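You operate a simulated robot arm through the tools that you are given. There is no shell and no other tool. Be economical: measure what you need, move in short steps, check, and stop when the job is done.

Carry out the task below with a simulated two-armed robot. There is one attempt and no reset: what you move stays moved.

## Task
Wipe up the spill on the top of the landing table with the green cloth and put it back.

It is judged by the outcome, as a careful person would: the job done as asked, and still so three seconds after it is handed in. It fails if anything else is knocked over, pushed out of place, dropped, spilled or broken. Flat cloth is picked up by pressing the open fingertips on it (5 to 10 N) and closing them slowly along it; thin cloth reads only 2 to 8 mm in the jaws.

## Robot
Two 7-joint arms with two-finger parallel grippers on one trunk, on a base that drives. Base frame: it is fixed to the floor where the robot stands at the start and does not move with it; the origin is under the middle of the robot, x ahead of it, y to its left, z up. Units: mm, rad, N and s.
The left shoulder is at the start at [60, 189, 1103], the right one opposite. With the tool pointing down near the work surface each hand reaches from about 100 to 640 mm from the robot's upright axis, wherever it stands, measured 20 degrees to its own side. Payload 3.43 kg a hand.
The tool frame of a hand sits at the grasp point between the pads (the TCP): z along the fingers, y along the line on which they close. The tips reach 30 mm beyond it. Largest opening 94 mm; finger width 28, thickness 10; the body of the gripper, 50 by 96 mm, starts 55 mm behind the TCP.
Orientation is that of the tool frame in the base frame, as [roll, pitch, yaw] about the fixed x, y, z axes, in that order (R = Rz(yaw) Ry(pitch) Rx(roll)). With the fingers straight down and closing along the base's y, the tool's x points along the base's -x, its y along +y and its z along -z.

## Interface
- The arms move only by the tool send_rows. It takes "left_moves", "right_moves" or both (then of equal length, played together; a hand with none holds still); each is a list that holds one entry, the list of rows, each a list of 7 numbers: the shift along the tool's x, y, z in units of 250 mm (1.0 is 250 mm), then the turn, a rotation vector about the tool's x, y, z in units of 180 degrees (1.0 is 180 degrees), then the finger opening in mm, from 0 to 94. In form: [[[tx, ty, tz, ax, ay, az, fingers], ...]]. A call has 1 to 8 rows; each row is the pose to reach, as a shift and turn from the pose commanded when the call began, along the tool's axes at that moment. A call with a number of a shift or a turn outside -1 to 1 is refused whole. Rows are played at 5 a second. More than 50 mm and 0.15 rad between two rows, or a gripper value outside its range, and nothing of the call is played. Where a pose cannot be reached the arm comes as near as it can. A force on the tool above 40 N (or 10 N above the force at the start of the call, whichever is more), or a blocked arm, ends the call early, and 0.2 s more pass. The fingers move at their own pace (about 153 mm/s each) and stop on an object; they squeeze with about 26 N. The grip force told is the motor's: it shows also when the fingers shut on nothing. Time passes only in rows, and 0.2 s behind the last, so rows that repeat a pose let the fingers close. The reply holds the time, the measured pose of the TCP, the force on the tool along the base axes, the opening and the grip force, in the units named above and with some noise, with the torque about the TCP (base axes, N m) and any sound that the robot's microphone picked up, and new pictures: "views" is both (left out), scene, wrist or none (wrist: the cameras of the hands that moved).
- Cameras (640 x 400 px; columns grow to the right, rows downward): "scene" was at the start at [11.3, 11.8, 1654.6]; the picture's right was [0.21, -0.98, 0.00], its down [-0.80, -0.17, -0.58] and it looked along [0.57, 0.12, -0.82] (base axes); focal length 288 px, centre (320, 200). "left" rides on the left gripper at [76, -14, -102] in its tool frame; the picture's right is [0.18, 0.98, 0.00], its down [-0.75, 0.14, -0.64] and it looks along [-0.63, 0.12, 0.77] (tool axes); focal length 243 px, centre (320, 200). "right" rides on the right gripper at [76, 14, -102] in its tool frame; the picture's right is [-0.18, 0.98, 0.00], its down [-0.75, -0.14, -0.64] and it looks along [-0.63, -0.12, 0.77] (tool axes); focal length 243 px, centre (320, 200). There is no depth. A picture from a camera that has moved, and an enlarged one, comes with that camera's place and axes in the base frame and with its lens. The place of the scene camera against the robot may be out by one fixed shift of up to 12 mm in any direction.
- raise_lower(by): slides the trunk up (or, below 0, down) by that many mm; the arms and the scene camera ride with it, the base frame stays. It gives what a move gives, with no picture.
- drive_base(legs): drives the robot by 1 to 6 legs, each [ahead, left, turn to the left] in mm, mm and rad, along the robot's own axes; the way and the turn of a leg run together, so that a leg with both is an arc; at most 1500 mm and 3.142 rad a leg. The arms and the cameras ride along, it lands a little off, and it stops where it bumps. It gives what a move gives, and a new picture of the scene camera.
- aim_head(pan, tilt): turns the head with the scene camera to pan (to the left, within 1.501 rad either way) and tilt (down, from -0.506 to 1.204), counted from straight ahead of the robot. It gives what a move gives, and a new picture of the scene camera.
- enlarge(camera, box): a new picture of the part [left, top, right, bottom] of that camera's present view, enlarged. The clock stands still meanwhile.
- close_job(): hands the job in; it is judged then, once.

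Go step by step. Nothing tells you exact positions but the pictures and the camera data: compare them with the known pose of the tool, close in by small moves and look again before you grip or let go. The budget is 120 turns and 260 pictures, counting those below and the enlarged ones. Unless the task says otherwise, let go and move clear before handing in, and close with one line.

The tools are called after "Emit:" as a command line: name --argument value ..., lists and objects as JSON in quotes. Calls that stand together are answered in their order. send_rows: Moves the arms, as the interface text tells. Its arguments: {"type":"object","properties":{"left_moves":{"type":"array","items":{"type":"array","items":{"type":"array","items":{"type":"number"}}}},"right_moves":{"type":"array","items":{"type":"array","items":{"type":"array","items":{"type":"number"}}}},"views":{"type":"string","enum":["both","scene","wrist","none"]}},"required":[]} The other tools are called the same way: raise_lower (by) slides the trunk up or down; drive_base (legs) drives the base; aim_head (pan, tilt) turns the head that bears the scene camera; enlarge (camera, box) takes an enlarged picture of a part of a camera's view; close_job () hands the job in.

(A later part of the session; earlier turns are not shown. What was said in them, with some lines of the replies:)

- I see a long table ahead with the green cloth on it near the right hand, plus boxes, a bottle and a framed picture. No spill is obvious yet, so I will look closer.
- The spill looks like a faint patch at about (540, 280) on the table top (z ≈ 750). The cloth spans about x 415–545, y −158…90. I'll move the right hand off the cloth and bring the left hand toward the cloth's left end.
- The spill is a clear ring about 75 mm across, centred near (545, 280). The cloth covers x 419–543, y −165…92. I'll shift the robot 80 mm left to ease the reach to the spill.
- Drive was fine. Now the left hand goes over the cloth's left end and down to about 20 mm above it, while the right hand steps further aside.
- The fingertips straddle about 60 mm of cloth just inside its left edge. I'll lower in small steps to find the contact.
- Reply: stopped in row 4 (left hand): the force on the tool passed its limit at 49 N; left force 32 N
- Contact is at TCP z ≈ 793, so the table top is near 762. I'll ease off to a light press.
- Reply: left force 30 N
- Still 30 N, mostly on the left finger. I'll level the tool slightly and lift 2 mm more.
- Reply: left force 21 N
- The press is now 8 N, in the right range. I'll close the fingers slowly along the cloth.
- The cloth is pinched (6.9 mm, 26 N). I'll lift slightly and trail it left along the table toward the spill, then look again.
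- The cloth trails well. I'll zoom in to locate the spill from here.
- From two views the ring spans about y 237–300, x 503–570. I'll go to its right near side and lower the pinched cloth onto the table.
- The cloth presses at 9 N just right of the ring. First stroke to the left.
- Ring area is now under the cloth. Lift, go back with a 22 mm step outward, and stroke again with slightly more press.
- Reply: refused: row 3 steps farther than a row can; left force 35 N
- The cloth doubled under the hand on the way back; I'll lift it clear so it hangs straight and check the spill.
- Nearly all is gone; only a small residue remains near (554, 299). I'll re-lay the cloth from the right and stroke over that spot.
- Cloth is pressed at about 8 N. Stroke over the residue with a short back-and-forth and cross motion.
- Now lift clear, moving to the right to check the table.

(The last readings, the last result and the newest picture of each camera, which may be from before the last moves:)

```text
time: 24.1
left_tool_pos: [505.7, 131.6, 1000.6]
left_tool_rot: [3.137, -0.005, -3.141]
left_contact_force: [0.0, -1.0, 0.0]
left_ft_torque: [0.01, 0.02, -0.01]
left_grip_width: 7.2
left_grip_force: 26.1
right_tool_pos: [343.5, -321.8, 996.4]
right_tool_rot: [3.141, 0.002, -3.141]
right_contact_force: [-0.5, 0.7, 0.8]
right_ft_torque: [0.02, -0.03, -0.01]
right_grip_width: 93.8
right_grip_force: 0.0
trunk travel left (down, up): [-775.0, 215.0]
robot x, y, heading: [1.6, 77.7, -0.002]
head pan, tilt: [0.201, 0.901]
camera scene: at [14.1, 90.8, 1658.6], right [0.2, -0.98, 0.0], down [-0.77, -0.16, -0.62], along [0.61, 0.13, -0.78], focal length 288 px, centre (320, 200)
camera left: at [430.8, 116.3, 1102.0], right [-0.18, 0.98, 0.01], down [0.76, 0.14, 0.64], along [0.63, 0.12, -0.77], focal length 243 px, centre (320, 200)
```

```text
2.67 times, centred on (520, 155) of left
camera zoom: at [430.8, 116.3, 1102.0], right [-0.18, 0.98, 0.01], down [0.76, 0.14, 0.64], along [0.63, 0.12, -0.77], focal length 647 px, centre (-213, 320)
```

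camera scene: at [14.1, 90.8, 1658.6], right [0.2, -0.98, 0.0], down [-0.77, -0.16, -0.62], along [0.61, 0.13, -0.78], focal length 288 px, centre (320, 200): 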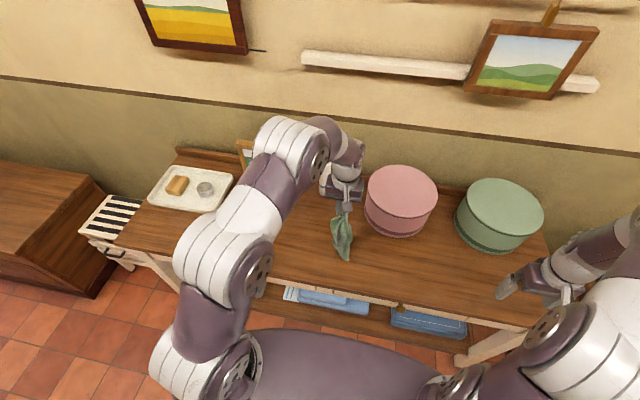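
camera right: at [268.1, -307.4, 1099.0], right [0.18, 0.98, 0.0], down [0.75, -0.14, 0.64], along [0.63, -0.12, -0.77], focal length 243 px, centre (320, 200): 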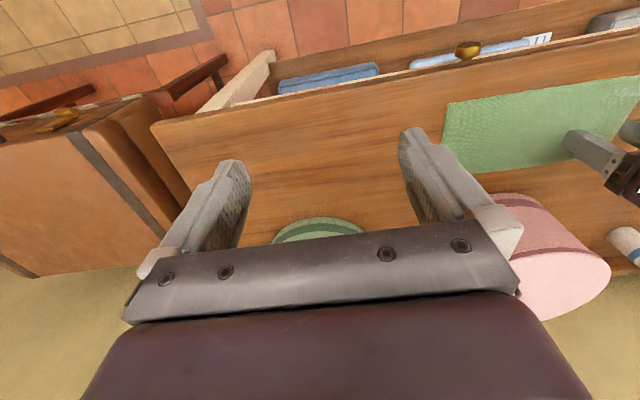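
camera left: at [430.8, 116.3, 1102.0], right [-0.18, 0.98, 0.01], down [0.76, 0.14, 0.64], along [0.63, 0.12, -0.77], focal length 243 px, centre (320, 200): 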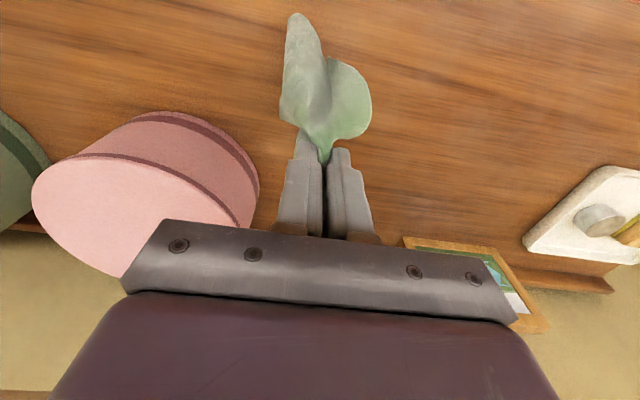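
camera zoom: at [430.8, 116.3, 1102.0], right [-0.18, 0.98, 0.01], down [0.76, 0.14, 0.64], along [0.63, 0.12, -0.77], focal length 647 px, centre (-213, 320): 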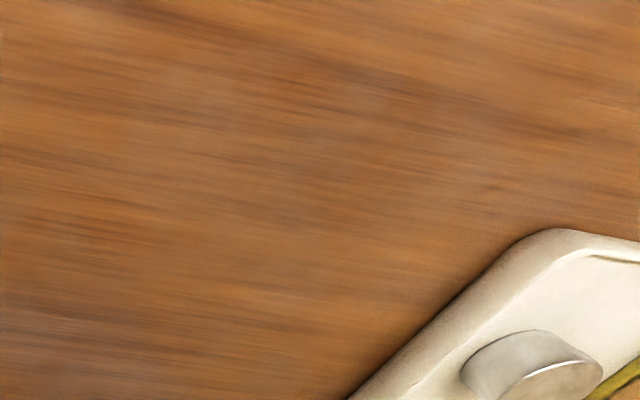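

The table is clean where the spill was. Now I'll drive back 80 mm right so the left hand can lay the cloth down from its original right end.

Emit:
drive_base --legs '[[0, -80, 0]]'

Emit:
enlarge --camera "scene" --box '[220, 180, 380, 280]'

```text
time: 25.2
left_tool_pos: [506.3, 52.0, 1000.1]
left_tool_rot: [3.139, -0.007, -3.141]
left_contact_force: [0.4, 0.1, -1.1]
left_ft_torque: [-0.01, -0.03, 0.02]
left_grip_width: 7.0
left_grip_force: 25.5
right_tool_pos: [342.9, -404.1, 996.7]
right_tool_rot: [-3.141, 0.0, 3.141]
right_contact_force: [0.2, -0.2, -0.5]
right_ft_torque: [0.02, 0.01, -0.01]
right_grip_width: 94.1
right_grip_force: 0.2
trunk travel left (down, up): [-775.0, 215.0]
robot x, y, heading: [-0.8, 1.6, -0.006]
head pan, tilt: [0.201, 0.901]
camera scene: at [14.3, 11.3, 1658.6], right [0.2, -0.98, 0.0], down [-0.77, -0.16, -0.62], along [0.61, 0.12, -0.78], focal length 288 px, centre (320, 200)
```

scene: 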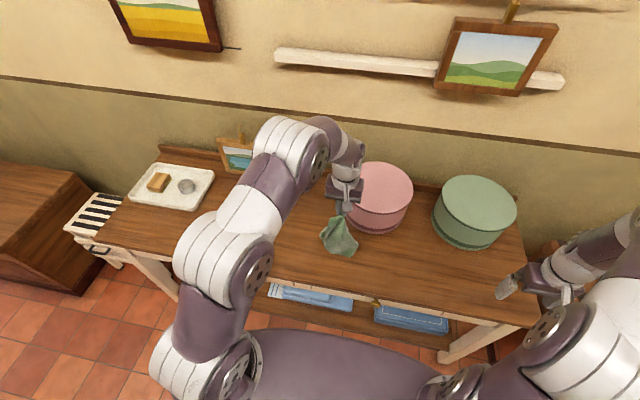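

```text
4.00 times, centred on (300, 230) of scene
camera zoom: at [14.3, 11.3, 1658.6], right [0.2, -0.98, 0.0], down [-0.77, -0.16, -0.62], along [0.61, 0.12, -0.78], focal length 1154 px, centre (400, 80)
```

zoom: 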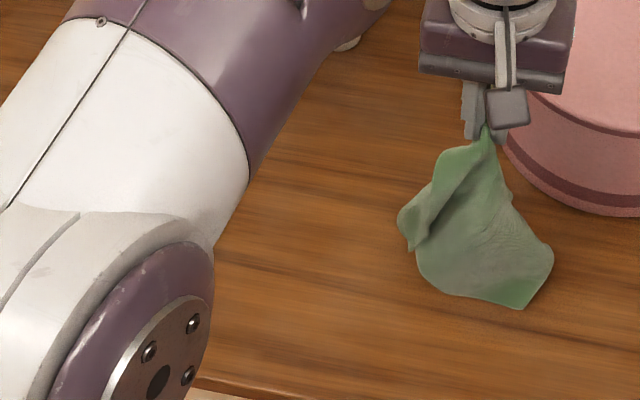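

The cloth hangs open. Moving the hand right at height to above the cloth's original right part.

Emit:
send_rows --left_moves '[[[0.03, -0.12, -0.08, 0, 0, 0, 0], [0.06, -0.24, -0.08, 0, 0, 0, 0], [0.1, -0.36, -0.08, 0, 0, 0, 0], [0.1, -0.48, -0.08, 0, 0, 0, 0], [0.1, -0.6, -0.08, 0, 0, 0, 0], [0.1, -0.66, -0.08, 0, 0, 0, 0], [0.1, -0.66, -0.08, 0, 0, 0, 0], [0.1, -0.66, -0.08, 0, 0, 0, 0]]]' --views "both"

```text
time: 27.0
left_tool_pos: [480.6, -113.8, 1018.7]
left_tool_rot: [3.139, -0.007, 3.14]
left_contact_force: [-0.2, -1.2, -1.1]
left_ft_torque: [0.0, -0.02, -0.02]
left_grip_width: 6.7
left_grip_force: 25.6
right_tool_pos: [343.4, -402.7, 996.8]
right_tool_rot: [3.141, 0.0, 3.141]
right_contact_force: [-0.2, 0.5, 0.3]
right_ft_torque: [-0.01, 0.05, 0.0]
right_grip_width: 94.0
right_grip_force: 0.1
trunk travel left (down, up): [-775.0, 215.0]
robot x, y, heading: [-2.8, 2.7, 0.001]
head pan, tilt: [0.201, 0.901]
camera scene: at [14.4, 11.4, 1658.6], right [0.2, -0.98, 0.0], down [-0.77, -0.16, -0.62], along [0.61, 0.12, -0.78], focal length 288 px, centre (320, 200)
camera left: at [405.6, -128.7, 1121.1], right [-0.18, 0.98, 0.0], down [0.76, 0.14, 0.64], along [0.63, 0.12, -0.77], focal length 243 px, centre (320, 200)
```

scene: 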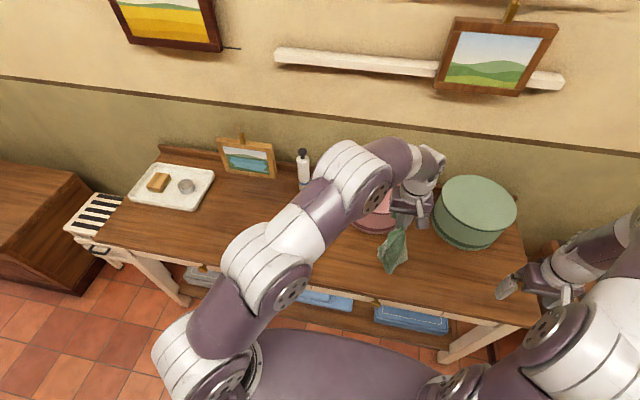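
left: 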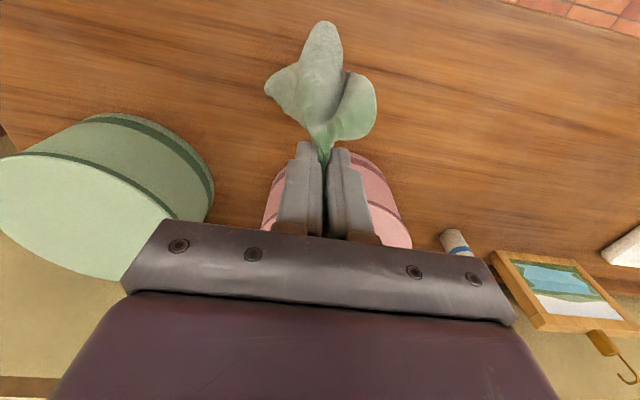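

Now lay it: lower while moving left so it unrolls onto its original place.

Emit:
send_rows --left_moves '[[[0, 0.04, 0.14, 0, 0, 0, 0], [0, 0.12, 0.28, 0, 0, 0, 0], [0, 0.22, 0.42, 0, 0, 0, 0], [-0.01, 0.33, 0.56, 0, 0, 0, 0], [-0.01, 0.45, 0.7, 0, 0, 0, 0], [-0.01, 0.56, 0.8, 0, 0, 0, 0], [-0.01, 0.64, 0.87, 0, 0, 0, 0]]]' --views "both"

Emit:
enlarge --camera "scene" --box '[280, 180, 480, 305]'

```text
time: 28.6
left_tool_pos: [481.6, 47.4, 801.8]
left_tool_rot: [3.139, -0.008, 3.14]
left_contact_force: [-0.2, 0.1, 0.3]
left_ft_torque: [0.01, -0.03, 0.01]
left_grip_width: 7.2
left_grip_force: 25.5
right_tool_pos: [343.2, -402.2, 997.5]
right_tool_rot: [-3.141, -0.002, -3.141]
right_contact_force: [-0.4, 0.9, -0.6]
right_ft_torque: [0.0, 0.02, 0.02]
right_grip_width: 94.1
right_grip_force: 0.1
trunk travel left (down, up): [-775.0, 215.0]
robot x, y, heading: [0.3, -0.5, -0.002]
head pan, tilt: [0.201, 0.901]
camera scene: at [14.8, 12.5, 1658.6], right [0.2, -0.98, 0.0], down [-0.77, -0.16, -0.62], along [0.61, 0.12, -0.78], focal length 288 px, centre (320, 200)
camera left: at [406.4, 33.3, 903.9], right [-0.18, 0.98, 0.0], down [0.76, 0.14, 0.64], along [0.63, 0.12, -0.77], focal length 243 px, centre (320, 200)
```

scene: 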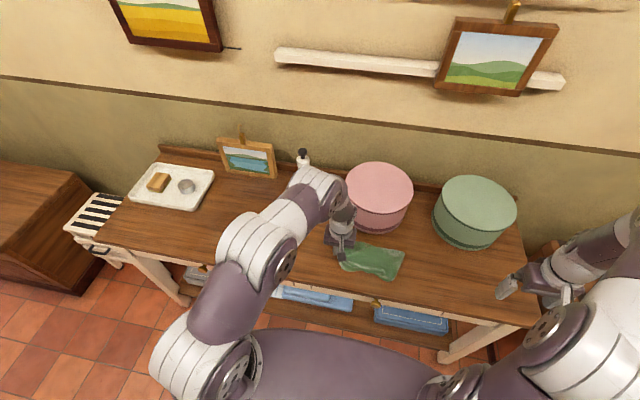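
left: 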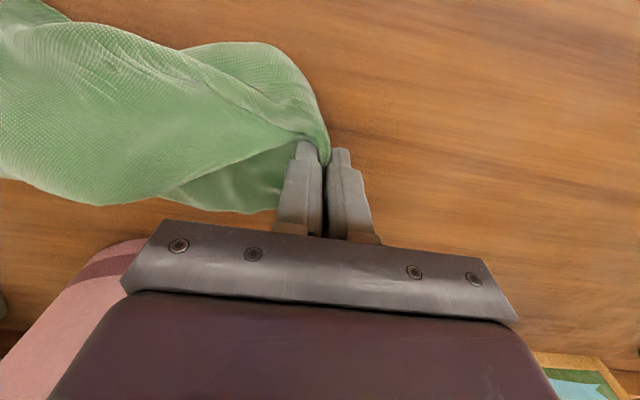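

```text
3.20 times, centred on (380, 242) of scene
camera zoom: at [14.8, 12.5, 1658.6], right [0.2, -0.98, 0.0], down [-0.77, -0.16, -0.62], along [0.61, 0.12, -0.78], focal length 923 px, centre (128, 64)
```

zoom: 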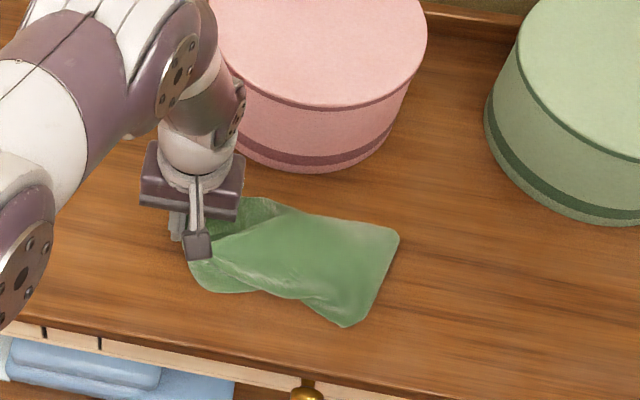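

It lies nearly flat on its original spot, about 20 mm too far right. I'll draw it 20 mm left, lower, and open.

Emit:
send_rows --left_moves '[[[0, 0.06, 0, 0, 0, 0, 0], [0, 0.1, 0, 0, 0, 0, 0], [0, 0.1, 0.025, 0, 0, 0, 0], [0, 0.1, 0.025, 0, 0, 0, 10], [0, 0.1, 0.025, 0, 0, 0, 20], [0, 0.1, 0.01, 0, 0, 0, 30], [0, 0.1, -0.02, 0, 0, 0, 36], [0, 0.1, -0.1, 0, 0, 0, 36]]]' --views "both"

```text
time: 30.4
left_tool_pos: [481.8, 70.8, 827.2]
left_tool_rot: [3.139, -0.006, -3.141]
left_contact_force: [0.4, -0.1, 0.8]
left_ft_torque: [-0.01, 0.02, 0.04]
left_grip_width: 35.9
left_grip_force: 0.0
right_tool_pos: [342.9, -403.7, 996.3]
right_tool_rot: [-3.141, 0.0, -3.141]
right_contact_force: [-0.5, -0.1, 0.0]
right_ft_torque: [0.0, -0.01, 0.01]
right_grip_width: 94.2
right_grip_force: 0.1
trunk travel left (down, up): [-775.0, 215.0]
robot x, y, heading: [-4.4, 1.3, 0.002]
head pan, tilt: [0.201, 0.901]
camera scene: at [13.7, 11.7, 1658.6], right [0.2, -0.98, 0.0], down [-0.77, -0.16, -0.62], along [0.61, 0.12, -0.78], focal length 288 px, centre (320, 200)
camera left: at [406.2, 56.3, 929.1], right [-0.18, 0.98, 0.0], down [0.76, 0.14, 0.64], along [0.63, 0.12, -0.77], focal length 243 px, centre (320, 200)
```

scene: 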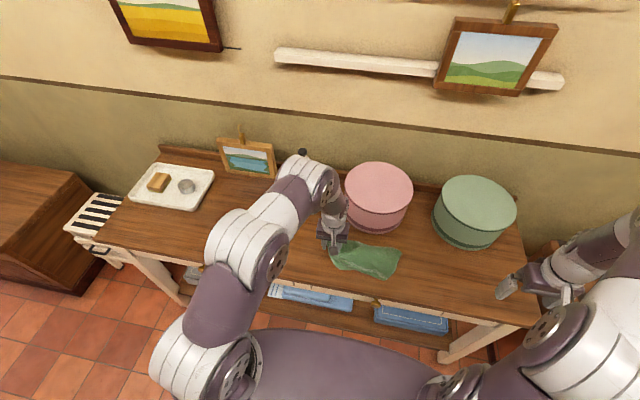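
left: 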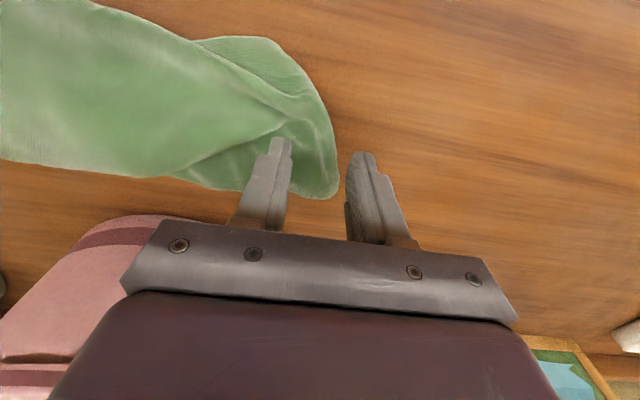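

The cloth is released. I'll raise the hand and back it away toward its starting place, then check everything.

Emit:
send_rows --left_moves '[[[0, 0, -0.16, 0, 0, 0, 36], [0, 0, -0.32, 0, 0, 0, 60], [0, 0, -0.48, 0, 0, 0, 94], [0.1, 0.15, -0.48, 0, 0, 0, 94], [0.2, 0.3, -0.48, 0, 0, 0, 94], [0.3, 0.45, -0.48, 0, 0, 0, 94], [0.4, 0.6, -0.48, 0, 0, 0, 94], [0.4, 0.78, -0.48, 0, 0, 0, 94]]]' --views "both"

Emit:
enlarge --camera "scene" --box '[240, 170, 440, 295]'

Emit:
enlarge --camera "left" --box '[180, 60, 460, 235]'

```text
time: 32.2
left_tool_pos: [383.5, 266.6, 945.5]
left_tool_rot: [3.14, -0.007, 3.139]
left_contact_force: [0.6, 0.6, 0.5]
left_ft_torque: [-0.05, 0.03, 0.0]
left_grip_width: 94.0
left_grip_force: 0.1
right_tool_pos: [344.2, -401.6, 997.2]
right_tool_rot: [3.142, 0.001, 3.141]
right_contact_force: [0.4, 0.1, -0.2]
right_ft_torque: [-0.04, -0.02, 0.0]
right_grip_width: 94.3
right_grip_force: 0.0
trunk travel left (down, up): [-775.0, 215.0]
robot x, y, heading: [-0.3, 0.9, -0.002]
head pan, tilt: [0.201, 0.901]
camera scene: at [14.9, 13.8, 1658.6], right [0.2, -0.98, 0.0], down [-0.77, -0.16, -0.62], along [0.61, 0.12, -0.78], focal length 288 px, centre (320, 200)
camera left: at [308.1, 252.7, 1048.1], right [-0.18, 0.98, 0.0], down [0.76, 0.14, 0.64], along [0.63, 0.12, -0.77], focal length 243 px, centre (320, 200)
```

scene: 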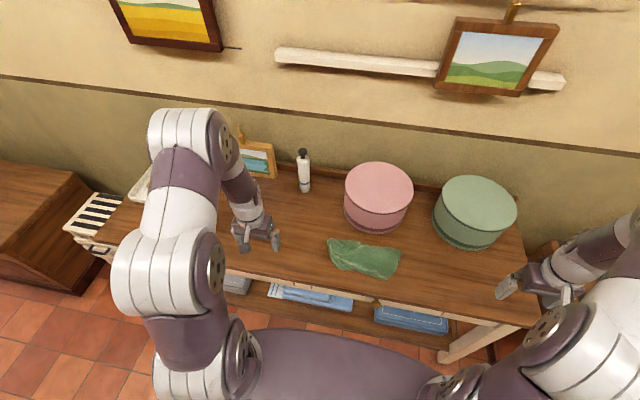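
left: 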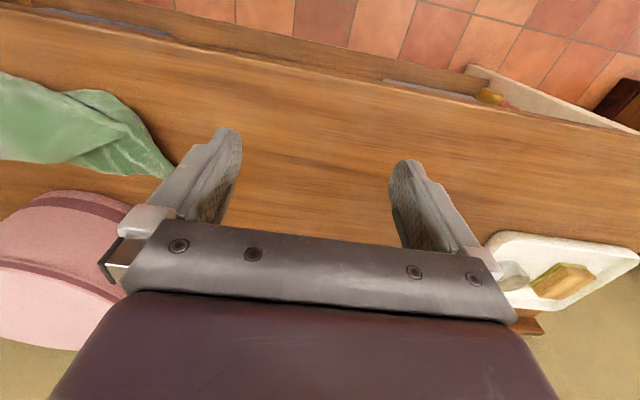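

```text
3.20 times, centred on (340, 232) of scene
camera zoom: at [14.9, 13.8, 1658.6], right [0.2, -0.98, 0.0], down [-0.77, -0.16, -0.62], along [0.61, 0.12, -0.78], focal length 923 px, centre (256, 96)
```

zoom: 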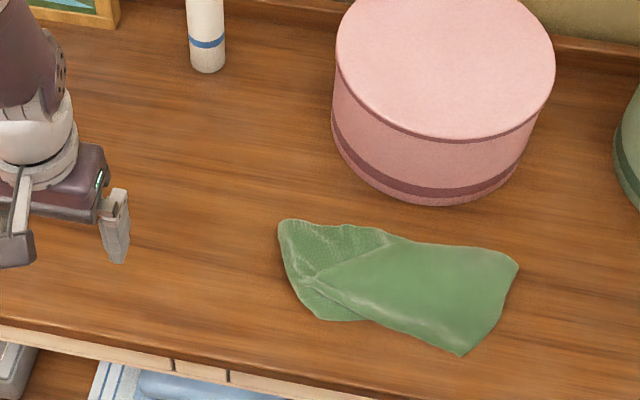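

```text
2.29 times, centred on (320, 148) of left
camera zoom: at [308.1, 252.7, 1048.1], right [-0.18, 0.98, 0.0], down [0.76, 0.14, 0.64], along [0.63, 0.12, -0.77], focal length 555 px, centre (320, 320)
```

zoom: 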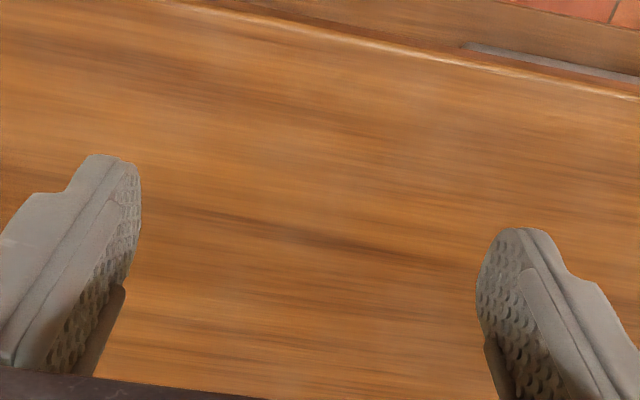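

The spill is gone, the cloth is back on its spot (one end slightly rumpled) and nothing else has moved, so I'm handing in.

Emit:
close_job

```text
The job is handed in.
```

I wiped up the spill with the green cloth and put the cloth back where it was, with one end slightly folded; nothing else on the table was moved.
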